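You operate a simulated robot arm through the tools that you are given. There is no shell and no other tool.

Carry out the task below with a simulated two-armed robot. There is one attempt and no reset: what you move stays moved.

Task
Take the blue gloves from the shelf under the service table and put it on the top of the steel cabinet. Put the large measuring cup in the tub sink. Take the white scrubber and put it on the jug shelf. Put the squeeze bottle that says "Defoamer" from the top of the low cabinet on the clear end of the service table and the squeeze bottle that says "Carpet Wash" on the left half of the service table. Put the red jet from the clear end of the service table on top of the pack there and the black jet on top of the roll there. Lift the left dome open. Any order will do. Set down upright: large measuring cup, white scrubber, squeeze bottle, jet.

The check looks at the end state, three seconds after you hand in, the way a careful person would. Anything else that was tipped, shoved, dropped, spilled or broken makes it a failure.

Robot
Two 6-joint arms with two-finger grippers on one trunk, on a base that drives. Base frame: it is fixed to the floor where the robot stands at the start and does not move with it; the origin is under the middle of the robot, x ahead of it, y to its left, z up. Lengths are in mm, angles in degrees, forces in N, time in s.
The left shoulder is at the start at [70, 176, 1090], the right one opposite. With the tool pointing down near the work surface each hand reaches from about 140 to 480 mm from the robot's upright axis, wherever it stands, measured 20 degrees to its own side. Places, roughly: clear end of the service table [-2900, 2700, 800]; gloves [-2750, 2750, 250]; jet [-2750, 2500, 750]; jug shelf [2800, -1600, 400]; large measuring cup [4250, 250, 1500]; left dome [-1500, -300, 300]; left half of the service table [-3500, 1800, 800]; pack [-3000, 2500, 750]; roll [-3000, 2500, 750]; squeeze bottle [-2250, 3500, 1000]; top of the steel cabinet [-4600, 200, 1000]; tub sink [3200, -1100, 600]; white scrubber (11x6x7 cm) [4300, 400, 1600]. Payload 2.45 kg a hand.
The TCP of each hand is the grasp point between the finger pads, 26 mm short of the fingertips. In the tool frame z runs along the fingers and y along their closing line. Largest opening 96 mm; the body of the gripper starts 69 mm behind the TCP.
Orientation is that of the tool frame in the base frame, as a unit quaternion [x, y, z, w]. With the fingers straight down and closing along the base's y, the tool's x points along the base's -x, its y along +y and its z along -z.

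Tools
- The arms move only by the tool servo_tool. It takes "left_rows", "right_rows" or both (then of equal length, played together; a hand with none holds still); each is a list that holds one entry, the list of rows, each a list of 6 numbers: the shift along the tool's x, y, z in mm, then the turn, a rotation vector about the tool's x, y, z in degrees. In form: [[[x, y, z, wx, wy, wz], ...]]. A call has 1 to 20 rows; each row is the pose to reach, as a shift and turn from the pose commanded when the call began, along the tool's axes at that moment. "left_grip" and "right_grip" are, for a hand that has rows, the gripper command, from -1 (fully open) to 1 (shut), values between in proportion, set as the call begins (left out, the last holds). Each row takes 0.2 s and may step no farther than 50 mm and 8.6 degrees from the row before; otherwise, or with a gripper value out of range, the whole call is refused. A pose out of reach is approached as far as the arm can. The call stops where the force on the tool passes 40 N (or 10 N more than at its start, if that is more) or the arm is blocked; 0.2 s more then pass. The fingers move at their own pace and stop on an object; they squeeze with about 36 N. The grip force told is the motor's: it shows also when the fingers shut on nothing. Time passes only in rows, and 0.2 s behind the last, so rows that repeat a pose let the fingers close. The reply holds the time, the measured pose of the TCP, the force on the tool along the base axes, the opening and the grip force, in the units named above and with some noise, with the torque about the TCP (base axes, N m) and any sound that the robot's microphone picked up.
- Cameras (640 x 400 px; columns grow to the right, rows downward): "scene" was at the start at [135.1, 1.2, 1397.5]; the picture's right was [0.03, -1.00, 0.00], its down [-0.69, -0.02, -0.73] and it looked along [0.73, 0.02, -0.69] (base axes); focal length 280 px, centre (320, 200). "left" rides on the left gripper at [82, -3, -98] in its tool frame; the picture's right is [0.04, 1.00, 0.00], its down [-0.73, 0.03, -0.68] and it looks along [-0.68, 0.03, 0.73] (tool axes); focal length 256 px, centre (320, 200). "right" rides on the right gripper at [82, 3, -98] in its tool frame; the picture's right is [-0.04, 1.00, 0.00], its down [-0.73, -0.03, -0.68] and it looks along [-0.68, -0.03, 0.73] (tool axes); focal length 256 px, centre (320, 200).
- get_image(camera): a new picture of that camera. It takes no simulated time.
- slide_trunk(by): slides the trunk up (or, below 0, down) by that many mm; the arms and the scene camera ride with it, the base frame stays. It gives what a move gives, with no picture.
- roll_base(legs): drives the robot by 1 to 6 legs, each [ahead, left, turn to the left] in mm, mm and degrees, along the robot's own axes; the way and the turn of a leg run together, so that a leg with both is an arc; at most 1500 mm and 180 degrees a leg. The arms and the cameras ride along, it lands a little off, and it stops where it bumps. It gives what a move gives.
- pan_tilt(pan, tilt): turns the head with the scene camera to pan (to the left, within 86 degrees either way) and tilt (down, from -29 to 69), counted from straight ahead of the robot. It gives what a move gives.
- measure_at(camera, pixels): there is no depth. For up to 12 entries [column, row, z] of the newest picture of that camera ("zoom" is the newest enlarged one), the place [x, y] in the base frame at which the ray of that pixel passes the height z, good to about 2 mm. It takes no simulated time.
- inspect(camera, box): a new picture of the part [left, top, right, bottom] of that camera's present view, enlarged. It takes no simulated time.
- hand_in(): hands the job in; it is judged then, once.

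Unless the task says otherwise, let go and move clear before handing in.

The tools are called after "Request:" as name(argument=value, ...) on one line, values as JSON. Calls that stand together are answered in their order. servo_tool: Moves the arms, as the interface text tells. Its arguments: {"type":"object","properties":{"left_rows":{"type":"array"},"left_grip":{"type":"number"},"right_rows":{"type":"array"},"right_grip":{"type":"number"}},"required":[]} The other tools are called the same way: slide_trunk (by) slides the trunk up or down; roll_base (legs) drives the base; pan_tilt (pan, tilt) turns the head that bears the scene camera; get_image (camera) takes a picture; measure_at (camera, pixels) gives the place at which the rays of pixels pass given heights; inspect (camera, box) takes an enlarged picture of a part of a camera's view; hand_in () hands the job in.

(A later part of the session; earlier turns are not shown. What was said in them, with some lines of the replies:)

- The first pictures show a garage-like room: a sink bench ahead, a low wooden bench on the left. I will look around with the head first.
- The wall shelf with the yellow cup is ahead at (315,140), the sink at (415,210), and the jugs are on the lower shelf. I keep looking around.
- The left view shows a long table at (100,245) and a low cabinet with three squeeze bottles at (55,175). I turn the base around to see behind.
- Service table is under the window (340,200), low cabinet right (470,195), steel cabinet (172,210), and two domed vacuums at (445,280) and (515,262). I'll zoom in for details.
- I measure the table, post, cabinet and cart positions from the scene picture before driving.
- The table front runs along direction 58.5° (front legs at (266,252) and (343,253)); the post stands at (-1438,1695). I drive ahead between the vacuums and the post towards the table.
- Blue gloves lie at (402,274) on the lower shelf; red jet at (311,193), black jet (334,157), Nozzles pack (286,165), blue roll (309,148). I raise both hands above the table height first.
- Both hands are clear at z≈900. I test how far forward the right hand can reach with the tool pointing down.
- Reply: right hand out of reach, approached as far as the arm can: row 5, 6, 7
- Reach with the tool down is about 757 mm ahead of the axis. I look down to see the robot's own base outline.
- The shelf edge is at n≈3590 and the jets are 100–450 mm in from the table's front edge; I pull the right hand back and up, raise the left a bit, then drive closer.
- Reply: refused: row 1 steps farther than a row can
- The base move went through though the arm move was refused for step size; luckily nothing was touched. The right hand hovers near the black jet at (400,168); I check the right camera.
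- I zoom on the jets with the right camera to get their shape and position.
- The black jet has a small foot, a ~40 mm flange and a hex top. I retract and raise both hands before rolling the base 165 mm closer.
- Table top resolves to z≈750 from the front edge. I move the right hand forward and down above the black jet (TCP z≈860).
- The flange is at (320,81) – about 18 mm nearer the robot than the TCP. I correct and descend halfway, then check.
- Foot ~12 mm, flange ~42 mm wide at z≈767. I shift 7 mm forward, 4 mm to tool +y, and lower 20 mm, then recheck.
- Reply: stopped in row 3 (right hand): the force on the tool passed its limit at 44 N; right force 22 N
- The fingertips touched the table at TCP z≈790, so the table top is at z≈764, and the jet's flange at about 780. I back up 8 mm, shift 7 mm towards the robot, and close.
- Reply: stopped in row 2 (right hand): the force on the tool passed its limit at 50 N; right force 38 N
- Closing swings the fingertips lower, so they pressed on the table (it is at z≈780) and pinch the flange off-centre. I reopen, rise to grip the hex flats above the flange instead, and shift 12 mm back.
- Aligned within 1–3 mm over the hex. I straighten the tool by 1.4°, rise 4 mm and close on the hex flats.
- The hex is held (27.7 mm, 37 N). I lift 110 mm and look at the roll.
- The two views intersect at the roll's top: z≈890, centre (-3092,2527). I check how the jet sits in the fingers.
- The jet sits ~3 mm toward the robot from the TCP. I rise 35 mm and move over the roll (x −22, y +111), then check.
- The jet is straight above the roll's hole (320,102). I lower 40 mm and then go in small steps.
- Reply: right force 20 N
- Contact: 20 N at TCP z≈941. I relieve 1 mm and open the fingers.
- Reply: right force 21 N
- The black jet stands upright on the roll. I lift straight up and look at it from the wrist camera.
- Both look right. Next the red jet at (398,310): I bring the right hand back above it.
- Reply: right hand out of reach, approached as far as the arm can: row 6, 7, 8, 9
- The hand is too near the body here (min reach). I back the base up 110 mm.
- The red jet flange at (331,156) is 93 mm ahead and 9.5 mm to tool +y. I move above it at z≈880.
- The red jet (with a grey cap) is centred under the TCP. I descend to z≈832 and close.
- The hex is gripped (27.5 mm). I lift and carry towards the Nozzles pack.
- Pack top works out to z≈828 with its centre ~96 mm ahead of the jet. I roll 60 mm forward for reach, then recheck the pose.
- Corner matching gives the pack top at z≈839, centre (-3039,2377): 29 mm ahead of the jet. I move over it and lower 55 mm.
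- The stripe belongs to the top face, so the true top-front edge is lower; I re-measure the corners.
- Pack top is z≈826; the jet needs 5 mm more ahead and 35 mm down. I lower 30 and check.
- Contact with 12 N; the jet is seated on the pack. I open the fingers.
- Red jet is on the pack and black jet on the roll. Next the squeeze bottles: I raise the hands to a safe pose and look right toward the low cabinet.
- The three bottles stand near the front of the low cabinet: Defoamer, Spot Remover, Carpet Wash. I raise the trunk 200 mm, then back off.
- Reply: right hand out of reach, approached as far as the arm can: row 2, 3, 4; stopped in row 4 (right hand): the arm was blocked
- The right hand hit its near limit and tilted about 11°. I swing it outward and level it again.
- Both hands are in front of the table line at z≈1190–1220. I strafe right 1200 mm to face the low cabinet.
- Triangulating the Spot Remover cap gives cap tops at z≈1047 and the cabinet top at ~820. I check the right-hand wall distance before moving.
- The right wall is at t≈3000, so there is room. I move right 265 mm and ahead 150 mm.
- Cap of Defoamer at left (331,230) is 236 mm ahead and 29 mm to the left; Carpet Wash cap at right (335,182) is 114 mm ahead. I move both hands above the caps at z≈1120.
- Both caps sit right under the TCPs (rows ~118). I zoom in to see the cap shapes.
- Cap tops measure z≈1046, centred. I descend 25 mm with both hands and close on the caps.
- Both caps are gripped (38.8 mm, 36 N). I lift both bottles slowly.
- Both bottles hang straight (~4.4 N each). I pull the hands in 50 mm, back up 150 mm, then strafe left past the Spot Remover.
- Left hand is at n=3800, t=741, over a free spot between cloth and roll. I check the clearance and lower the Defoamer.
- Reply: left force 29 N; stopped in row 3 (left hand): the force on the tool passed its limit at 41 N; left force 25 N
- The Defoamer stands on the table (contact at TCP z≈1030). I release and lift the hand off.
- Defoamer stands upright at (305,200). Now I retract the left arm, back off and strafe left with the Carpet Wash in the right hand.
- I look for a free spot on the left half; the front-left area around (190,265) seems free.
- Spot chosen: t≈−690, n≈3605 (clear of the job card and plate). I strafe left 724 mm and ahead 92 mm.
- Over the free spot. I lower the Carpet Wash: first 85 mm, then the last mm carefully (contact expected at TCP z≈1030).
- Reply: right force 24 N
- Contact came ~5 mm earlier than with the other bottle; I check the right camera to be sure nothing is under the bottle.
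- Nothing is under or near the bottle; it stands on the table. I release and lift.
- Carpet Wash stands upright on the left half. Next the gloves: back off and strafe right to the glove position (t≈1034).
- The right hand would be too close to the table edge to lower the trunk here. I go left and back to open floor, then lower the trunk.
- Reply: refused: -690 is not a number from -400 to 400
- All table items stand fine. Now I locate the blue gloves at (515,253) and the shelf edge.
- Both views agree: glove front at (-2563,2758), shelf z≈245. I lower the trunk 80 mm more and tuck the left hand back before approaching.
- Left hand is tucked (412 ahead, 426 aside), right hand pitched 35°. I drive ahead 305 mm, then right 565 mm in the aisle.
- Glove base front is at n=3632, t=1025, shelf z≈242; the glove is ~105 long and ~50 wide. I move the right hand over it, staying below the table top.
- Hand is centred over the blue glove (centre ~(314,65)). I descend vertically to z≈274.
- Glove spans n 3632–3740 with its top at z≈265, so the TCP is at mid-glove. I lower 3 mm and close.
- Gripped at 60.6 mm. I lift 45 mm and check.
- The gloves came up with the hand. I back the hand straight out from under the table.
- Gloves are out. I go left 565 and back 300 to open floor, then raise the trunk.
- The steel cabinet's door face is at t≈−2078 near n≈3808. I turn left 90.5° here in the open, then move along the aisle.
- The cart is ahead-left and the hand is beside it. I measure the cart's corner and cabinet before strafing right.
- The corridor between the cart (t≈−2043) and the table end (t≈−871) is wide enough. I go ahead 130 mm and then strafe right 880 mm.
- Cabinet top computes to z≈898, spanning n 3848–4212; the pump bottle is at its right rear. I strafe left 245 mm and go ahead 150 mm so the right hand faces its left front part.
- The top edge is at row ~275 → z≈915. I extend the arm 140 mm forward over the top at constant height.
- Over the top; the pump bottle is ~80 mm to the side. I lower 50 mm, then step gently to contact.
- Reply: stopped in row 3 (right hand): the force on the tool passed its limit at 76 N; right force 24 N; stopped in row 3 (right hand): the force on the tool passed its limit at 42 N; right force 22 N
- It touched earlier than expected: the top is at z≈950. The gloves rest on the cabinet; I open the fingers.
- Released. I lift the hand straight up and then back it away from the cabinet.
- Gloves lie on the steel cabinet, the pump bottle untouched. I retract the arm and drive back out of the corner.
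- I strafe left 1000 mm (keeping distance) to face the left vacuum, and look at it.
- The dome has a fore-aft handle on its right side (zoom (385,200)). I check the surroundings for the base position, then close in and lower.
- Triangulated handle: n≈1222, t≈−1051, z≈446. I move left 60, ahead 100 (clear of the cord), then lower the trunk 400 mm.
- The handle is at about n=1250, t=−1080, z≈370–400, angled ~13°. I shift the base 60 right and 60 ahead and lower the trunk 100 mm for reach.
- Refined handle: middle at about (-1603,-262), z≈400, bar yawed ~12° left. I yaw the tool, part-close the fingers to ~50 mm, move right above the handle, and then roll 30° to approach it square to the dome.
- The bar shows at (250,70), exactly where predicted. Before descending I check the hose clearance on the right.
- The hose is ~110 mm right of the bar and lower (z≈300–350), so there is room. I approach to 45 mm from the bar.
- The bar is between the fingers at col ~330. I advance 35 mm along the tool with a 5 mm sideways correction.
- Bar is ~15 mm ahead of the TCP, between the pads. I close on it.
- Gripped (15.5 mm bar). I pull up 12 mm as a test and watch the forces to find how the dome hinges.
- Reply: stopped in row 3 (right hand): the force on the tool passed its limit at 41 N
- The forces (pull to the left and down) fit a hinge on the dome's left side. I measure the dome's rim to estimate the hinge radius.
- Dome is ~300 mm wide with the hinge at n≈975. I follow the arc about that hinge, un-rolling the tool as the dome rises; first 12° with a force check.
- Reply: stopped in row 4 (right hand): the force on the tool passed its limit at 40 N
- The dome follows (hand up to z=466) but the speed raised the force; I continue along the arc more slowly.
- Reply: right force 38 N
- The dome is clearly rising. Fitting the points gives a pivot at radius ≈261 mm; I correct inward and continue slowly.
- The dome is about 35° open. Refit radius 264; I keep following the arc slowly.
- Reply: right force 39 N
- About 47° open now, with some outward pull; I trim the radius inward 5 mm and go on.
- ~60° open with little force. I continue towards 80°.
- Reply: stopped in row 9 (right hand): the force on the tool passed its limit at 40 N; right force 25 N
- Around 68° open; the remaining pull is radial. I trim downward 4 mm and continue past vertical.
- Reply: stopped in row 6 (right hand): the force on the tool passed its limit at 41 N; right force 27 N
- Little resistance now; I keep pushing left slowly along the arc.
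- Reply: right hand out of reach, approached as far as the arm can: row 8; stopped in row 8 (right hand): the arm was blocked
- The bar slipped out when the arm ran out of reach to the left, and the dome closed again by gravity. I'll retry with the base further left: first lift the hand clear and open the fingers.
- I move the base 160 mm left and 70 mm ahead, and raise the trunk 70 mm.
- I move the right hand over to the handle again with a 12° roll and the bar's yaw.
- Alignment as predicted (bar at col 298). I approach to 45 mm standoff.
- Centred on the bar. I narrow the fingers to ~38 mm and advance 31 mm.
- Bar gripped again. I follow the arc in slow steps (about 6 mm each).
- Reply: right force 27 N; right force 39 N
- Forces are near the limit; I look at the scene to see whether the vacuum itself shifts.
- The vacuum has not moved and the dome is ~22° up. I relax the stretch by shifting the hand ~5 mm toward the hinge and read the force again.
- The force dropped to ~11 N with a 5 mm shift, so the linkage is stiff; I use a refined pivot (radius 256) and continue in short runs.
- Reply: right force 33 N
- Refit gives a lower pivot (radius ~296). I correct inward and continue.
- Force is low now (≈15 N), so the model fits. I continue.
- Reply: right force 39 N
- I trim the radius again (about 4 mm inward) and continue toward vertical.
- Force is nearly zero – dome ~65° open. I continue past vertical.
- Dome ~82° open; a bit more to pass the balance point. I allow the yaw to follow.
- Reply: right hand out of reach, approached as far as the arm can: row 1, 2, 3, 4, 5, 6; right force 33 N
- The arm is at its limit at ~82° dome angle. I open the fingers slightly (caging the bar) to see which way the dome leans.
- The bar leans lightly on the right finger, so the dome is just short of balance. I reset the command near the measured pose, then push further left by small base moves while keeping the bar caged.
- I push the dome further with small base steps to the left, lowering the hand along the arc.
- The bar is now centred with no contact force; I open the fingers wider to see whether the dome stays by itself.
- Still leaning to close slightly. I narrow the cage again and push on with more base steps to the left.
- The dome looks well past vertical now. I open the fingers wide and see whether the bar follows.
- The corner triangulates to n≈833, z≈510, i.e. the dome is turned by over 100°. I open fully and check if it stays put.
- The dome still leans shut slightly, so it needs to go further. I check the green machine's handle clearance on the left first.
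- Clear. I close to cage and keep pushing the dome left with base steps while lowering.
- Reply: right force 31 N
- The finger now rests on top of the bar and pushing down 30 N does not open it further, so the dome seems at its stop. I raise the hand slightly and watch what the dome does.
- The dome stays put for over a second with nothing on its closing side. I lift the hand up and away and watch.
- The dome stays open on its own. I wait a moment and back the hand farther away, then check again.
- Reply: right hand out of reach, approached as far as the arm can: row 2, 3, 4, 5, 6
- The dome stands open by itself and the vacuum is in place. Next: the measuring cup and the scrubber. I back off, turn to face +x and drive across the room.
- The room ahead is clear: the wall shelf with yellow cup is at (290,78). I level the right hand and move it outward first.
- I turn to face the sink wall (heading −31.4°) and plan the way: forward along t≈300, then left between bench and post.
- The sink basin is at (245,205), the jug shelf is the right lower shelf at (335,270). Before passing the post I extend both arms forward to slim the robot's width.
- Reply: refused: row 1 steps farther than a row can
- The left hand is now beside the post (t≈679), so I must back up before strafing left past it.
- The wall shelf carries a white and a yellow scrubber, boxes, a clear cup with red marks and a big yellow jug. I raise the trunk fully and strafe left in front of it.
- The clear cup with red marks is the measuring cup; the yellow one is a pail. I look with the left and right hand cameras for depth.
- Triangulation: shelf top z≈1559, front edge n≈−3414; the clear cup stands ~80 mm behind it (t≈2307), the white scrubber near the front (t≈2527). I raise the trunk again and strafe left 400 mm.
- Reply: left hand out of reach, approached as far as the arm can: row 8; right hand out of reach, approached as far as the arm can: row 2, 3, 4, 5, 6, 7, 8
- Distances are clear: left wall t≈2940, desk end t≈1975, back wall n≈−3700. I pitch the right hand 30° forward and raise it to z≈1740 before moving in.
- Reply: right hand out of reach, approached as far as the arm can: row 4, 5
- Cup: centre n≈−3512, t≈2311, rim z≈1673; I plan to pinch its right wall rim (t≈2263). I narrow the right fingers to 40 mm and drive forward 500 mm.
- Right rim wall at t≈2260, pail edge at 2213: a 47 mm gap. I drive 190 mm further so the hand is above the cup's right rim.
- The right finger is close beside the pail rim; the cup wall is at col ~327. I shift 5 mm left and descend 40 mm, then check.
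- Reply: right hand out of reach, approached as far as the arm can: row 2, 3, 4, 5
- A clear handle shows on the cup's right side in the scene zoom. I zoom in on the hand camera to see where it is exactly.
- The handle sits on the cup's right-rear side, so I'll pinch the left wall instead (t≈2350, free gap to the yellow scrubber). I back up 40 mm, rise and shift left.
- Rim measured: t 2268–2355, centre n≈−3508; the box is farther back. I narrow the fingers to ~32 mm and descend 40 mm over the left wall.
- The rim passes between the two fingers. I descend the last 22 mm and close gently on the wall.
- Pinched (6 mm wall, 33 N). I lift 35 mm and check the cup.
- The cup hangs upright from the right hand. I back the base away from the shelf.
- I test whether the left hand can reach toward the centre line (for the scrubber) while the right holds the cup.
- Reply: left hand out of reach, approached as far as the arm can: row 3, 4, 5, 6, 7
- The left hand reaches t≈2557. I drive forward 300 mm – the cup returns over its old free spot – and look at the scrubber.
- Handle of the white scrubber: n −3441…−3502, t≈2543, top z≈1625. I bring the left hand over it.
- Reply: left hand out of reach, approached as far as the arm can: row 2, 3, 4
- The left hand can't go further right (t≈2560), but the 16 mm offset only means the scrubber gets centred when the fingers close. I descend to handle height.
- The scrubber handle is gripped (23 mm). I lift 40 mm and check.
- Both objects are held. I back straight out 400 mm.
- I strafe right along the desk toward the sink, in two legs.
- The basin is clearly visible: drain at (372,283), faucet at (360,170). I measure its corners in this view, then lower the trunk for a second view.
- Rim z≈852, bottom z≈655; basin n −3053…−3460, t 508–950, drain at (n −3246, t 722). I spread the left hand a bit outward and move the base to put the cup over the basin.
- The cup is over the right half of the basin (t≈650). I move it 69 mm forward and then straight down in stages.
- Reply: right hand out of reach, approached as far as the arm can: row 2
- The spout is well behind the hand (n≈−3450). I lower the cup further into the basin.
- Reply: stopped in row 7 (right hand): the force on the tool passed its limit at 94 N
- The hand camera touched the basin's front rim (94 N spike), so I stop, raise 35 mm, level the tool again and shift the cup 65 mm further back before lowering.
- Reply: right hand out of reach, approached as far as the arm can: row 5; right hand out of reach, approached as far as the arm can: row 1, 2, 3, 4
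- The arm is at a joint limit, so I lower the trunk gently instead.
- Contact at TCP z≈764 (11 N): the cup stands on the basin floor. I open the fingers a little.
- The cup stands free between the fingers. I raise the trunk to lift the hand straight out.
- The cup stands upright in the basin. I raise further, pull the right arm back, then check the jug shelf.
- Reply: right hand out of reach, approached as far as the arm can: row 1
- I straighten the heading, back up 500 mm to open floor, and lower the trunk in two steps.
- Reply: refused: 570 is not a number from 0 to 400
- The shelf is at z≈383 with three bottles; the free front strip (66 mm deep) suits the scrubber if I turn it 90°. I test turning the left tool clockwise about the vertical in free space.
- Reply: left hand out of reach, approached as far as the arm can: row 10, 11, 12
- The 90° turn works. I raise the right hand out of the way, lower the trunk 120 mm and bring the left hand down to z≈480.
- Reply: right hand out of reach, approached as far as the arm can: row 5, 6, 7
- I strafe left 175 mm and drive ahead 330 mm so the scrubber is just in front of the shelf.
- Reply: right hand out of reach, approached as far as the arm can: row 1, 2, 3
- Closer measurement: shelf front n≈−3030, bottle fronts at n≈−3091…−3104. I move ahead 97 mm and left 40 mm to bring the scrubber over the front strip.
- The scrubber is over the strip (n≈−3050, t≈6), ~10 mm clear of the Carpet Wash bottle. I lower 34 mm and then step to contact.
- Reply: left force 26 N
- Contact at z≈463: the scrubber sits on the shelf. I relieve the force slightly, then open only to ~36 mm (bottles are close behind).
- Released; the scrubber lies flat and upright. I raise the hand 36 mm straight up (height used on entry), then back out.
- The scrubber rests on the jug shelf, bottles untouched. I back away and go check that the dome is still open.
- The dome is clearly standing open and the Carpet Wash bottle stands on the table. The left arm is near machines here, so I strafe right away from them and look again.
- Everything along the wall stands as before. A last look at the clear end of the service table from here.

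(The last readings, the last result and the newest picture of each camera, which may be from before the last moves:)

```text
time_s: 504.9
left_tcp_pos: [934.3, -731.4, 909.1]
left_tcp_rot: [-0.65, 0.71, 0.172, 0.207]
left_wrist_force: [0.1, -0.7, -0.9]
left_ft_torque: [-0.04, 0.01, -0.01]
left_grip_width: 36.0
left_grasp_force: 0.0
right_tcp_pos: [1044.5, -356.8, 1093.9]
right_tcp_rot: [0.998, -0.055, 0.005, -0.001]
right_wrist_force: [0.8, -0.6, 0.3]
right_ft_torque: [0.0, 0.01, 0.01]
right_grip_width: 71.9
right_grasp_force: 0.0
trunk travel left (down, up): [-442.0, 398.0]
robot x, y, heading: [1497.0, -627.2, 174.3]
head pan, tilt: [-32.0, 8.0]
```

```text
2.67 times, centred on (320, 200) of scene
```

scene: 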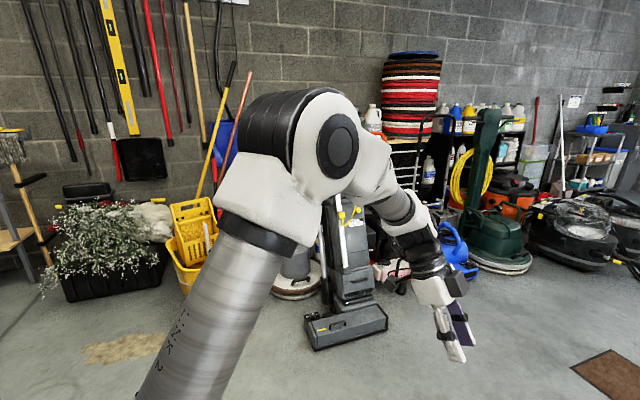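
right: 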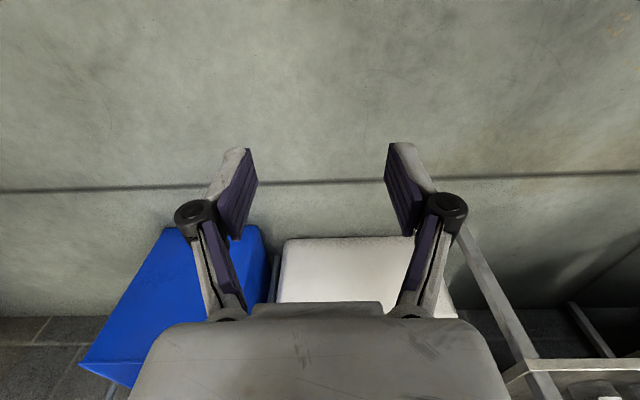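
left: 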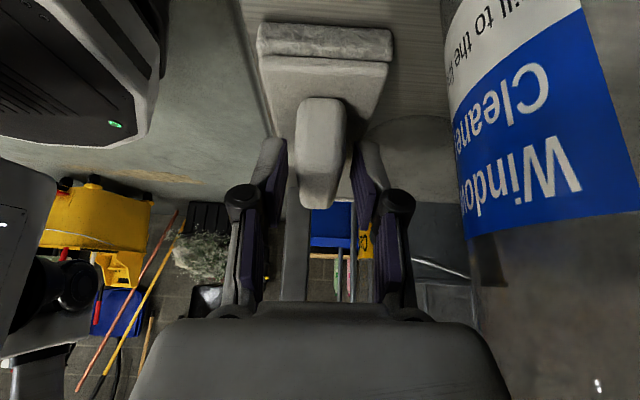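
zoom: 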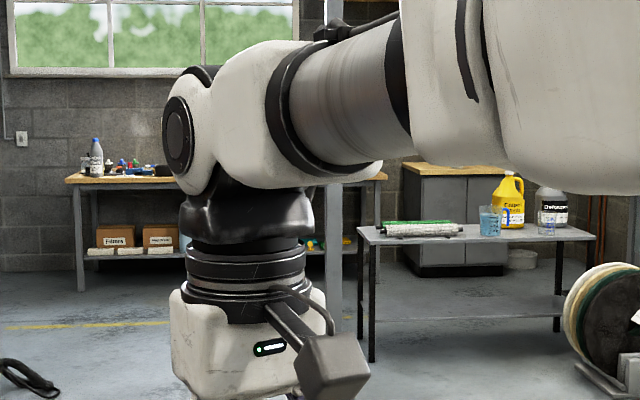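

Request:
servo_tool(right_rows=[[[0, 0, 45, 0, 0, 0], [0, 0, 90, 0, 0, 0], [0, 0, 135, 0, 0, 0], [0, 0, 180, 0, 0, 0], [0, 0, 225, 0, 0, 0], [0, 0, 270, 0, 0, 0], [0, 0, 315, 0, 0, 0], [0, 0, 360, 0, 0, 0], [0, 0, 405, 0, 0, 0]]])

Request:
slide_trunk(by=390)

Request:
inspect(camera="scene", box=[200, 130, 440, 270])

Request:
get_image(camera="scene")

```text
time_s: 506.9
left_tcp_pos: [933.9, -730.2, 908.6]
left_tcp_rot: [-0.65, 0.71, 0.171, 0.208]
left_wrist_force: [0.6, 0.9, -0.6]
left_ft_torque: [0.0, 0.0, 0.02]
left_grip_width: 36.1
left_grasp_force: 0.0
right_tcp_pos: [1047.0, -356.5, 688.0]
right_tcp_rot: [0.998, -0.057, 0.005, -0.002]
right_wrist_force: [0.0, 0.5, -0.1]
right_ft_torque: [-0.01, -0.04, -0.04]
right_grip_width: 71.9
right_grasp_force: 0.1
trunk travel left (down, up): [-442.0, 398.0]
robot x, y, heading: [1498.8, -624.0, 174.5]
head pan, tilt: [-32.0, 8.0]
```

```text
time_s: 510.6
left_tcp_pos: [934.5, -730.8, 1299.4]
left_tcp_rot: [-0.651, 0.71, 0.172, 0.208]
left_wrist_force: [0.2, -0.4, 1.6]
left_ft_torque: [0.01, -0.03, 0.04]
left_grip_width: 36.1
left_grasp_force: 0.1
right_tcp_pos: [1048.8, -355.7, 1079.3]
right_tcp_rot: [0.998, -0.055, 0.006, -0.002]
right_wrist_force: [0.7, 0.0, -0.5]
right_ft_torque: [0.0, 0.0, 0.02]
right_grip_width: 72.0
right_grasp_force: 0.1
trunk travel left (down, up): [-832.0, 8.0]
robot x, y, heading: [1498.2, -626.5, 174.2]
head pan, tilt: [-32.0, 8.0]
```

```text
2.67 times, centred on (320, 200) of scene
```

zoom: 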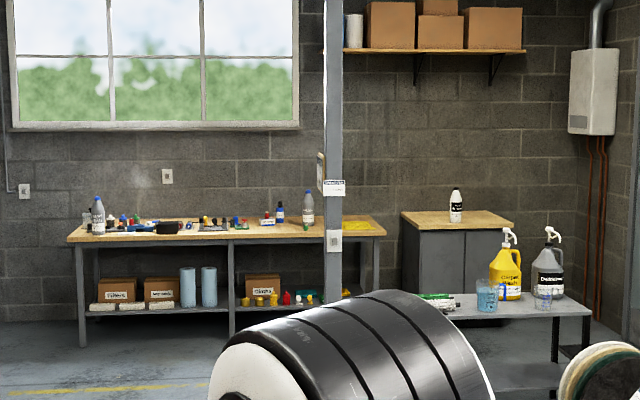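

```text
taken
```

scene: 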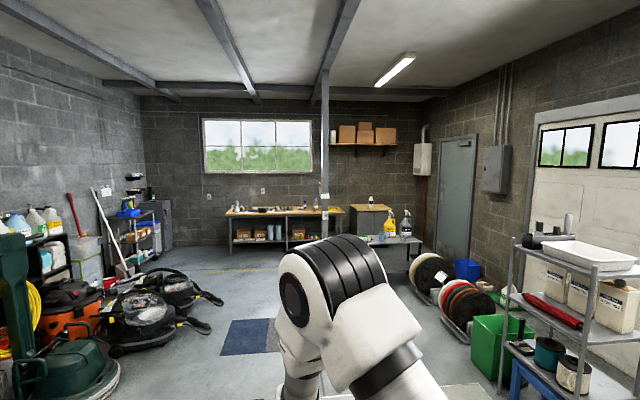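

Request:
inspect(camera="scene", box=[80, 240, 230, 360])

Request:
inspect(camera="scene", box=[270, 195, 350, 245])

```text
3.33 times, centred on (155, 300) of scene
```

zoom: 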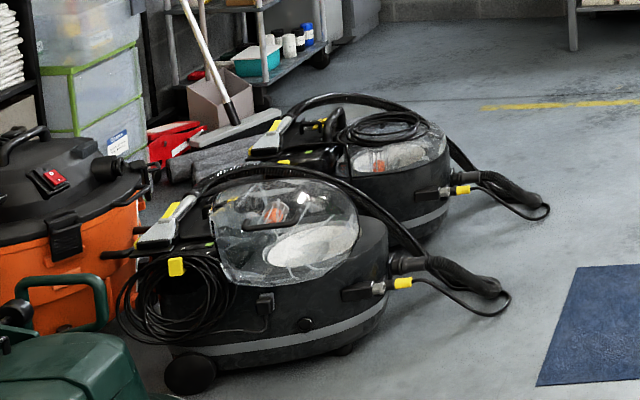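

```text
8.00 times, centred on (310, 220) of scene
```

zoom: 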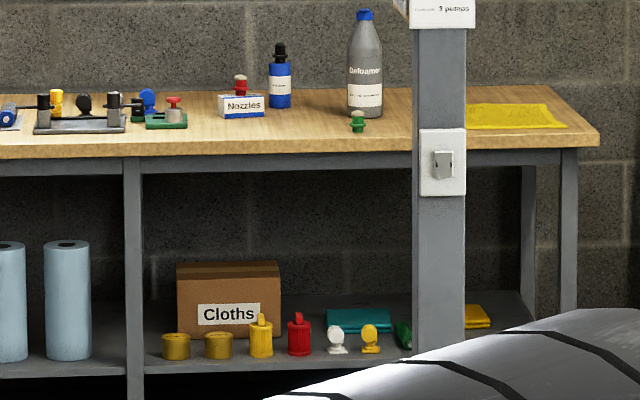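

Everything is in place: red jet on the pack, black jet on the roll, both bottles upright, dome standing open, gloves on the cabinet, cup in the sink, scrubber on the jug shelf. Both hands are empty and clear, so I hand in.

Request:
hand_in()

```text
The job is handed in.
```

I did all the items and handed the job in; the result of the check is not back yet. I saw each object in place in a camera picture after setting it down.

| Item | Where it is now |
|---|---|
| Blue gloves | Lying on top of the steel cabinet |
| Large measuring cup | Upright on the floor of the tub sink, beside the drain |
| White scrubber | Upright on the front strip of the jug shelf |
| "Defoamer" squeeze bottle | Upright on the clear end of the service table |
| "Carpet Wash" squeeze bottle | Upright on the left half of the service table |
| Red jet | Upright on top of the pack |
| Black jet | Upright on top of the roll |
| Left dome | Open and staying open by itself |

- **Cup choice:** I took the clear cup with red marks on the wall shelf to be the large measuring cup. The big yellow vessel next to it looked like a pail, so I left it.
- **Dome:** On the first try the handle slipped from the fingers and the dome fell shut. I reopened it past vertical, and it was still open in the last picture.
- **Hard contacts:** The right hand's camera hit the sink's front rim once, with about 94 N. The gloves were pressed onto the cabinet with about 76 N before the hand stopped. I saw no damage afterwards.

The other things around the work spots looked as they did before: the Spot Remover bottle, the green jet, the bottles on the jug shelf and the pump bottle on the steel cabinet.
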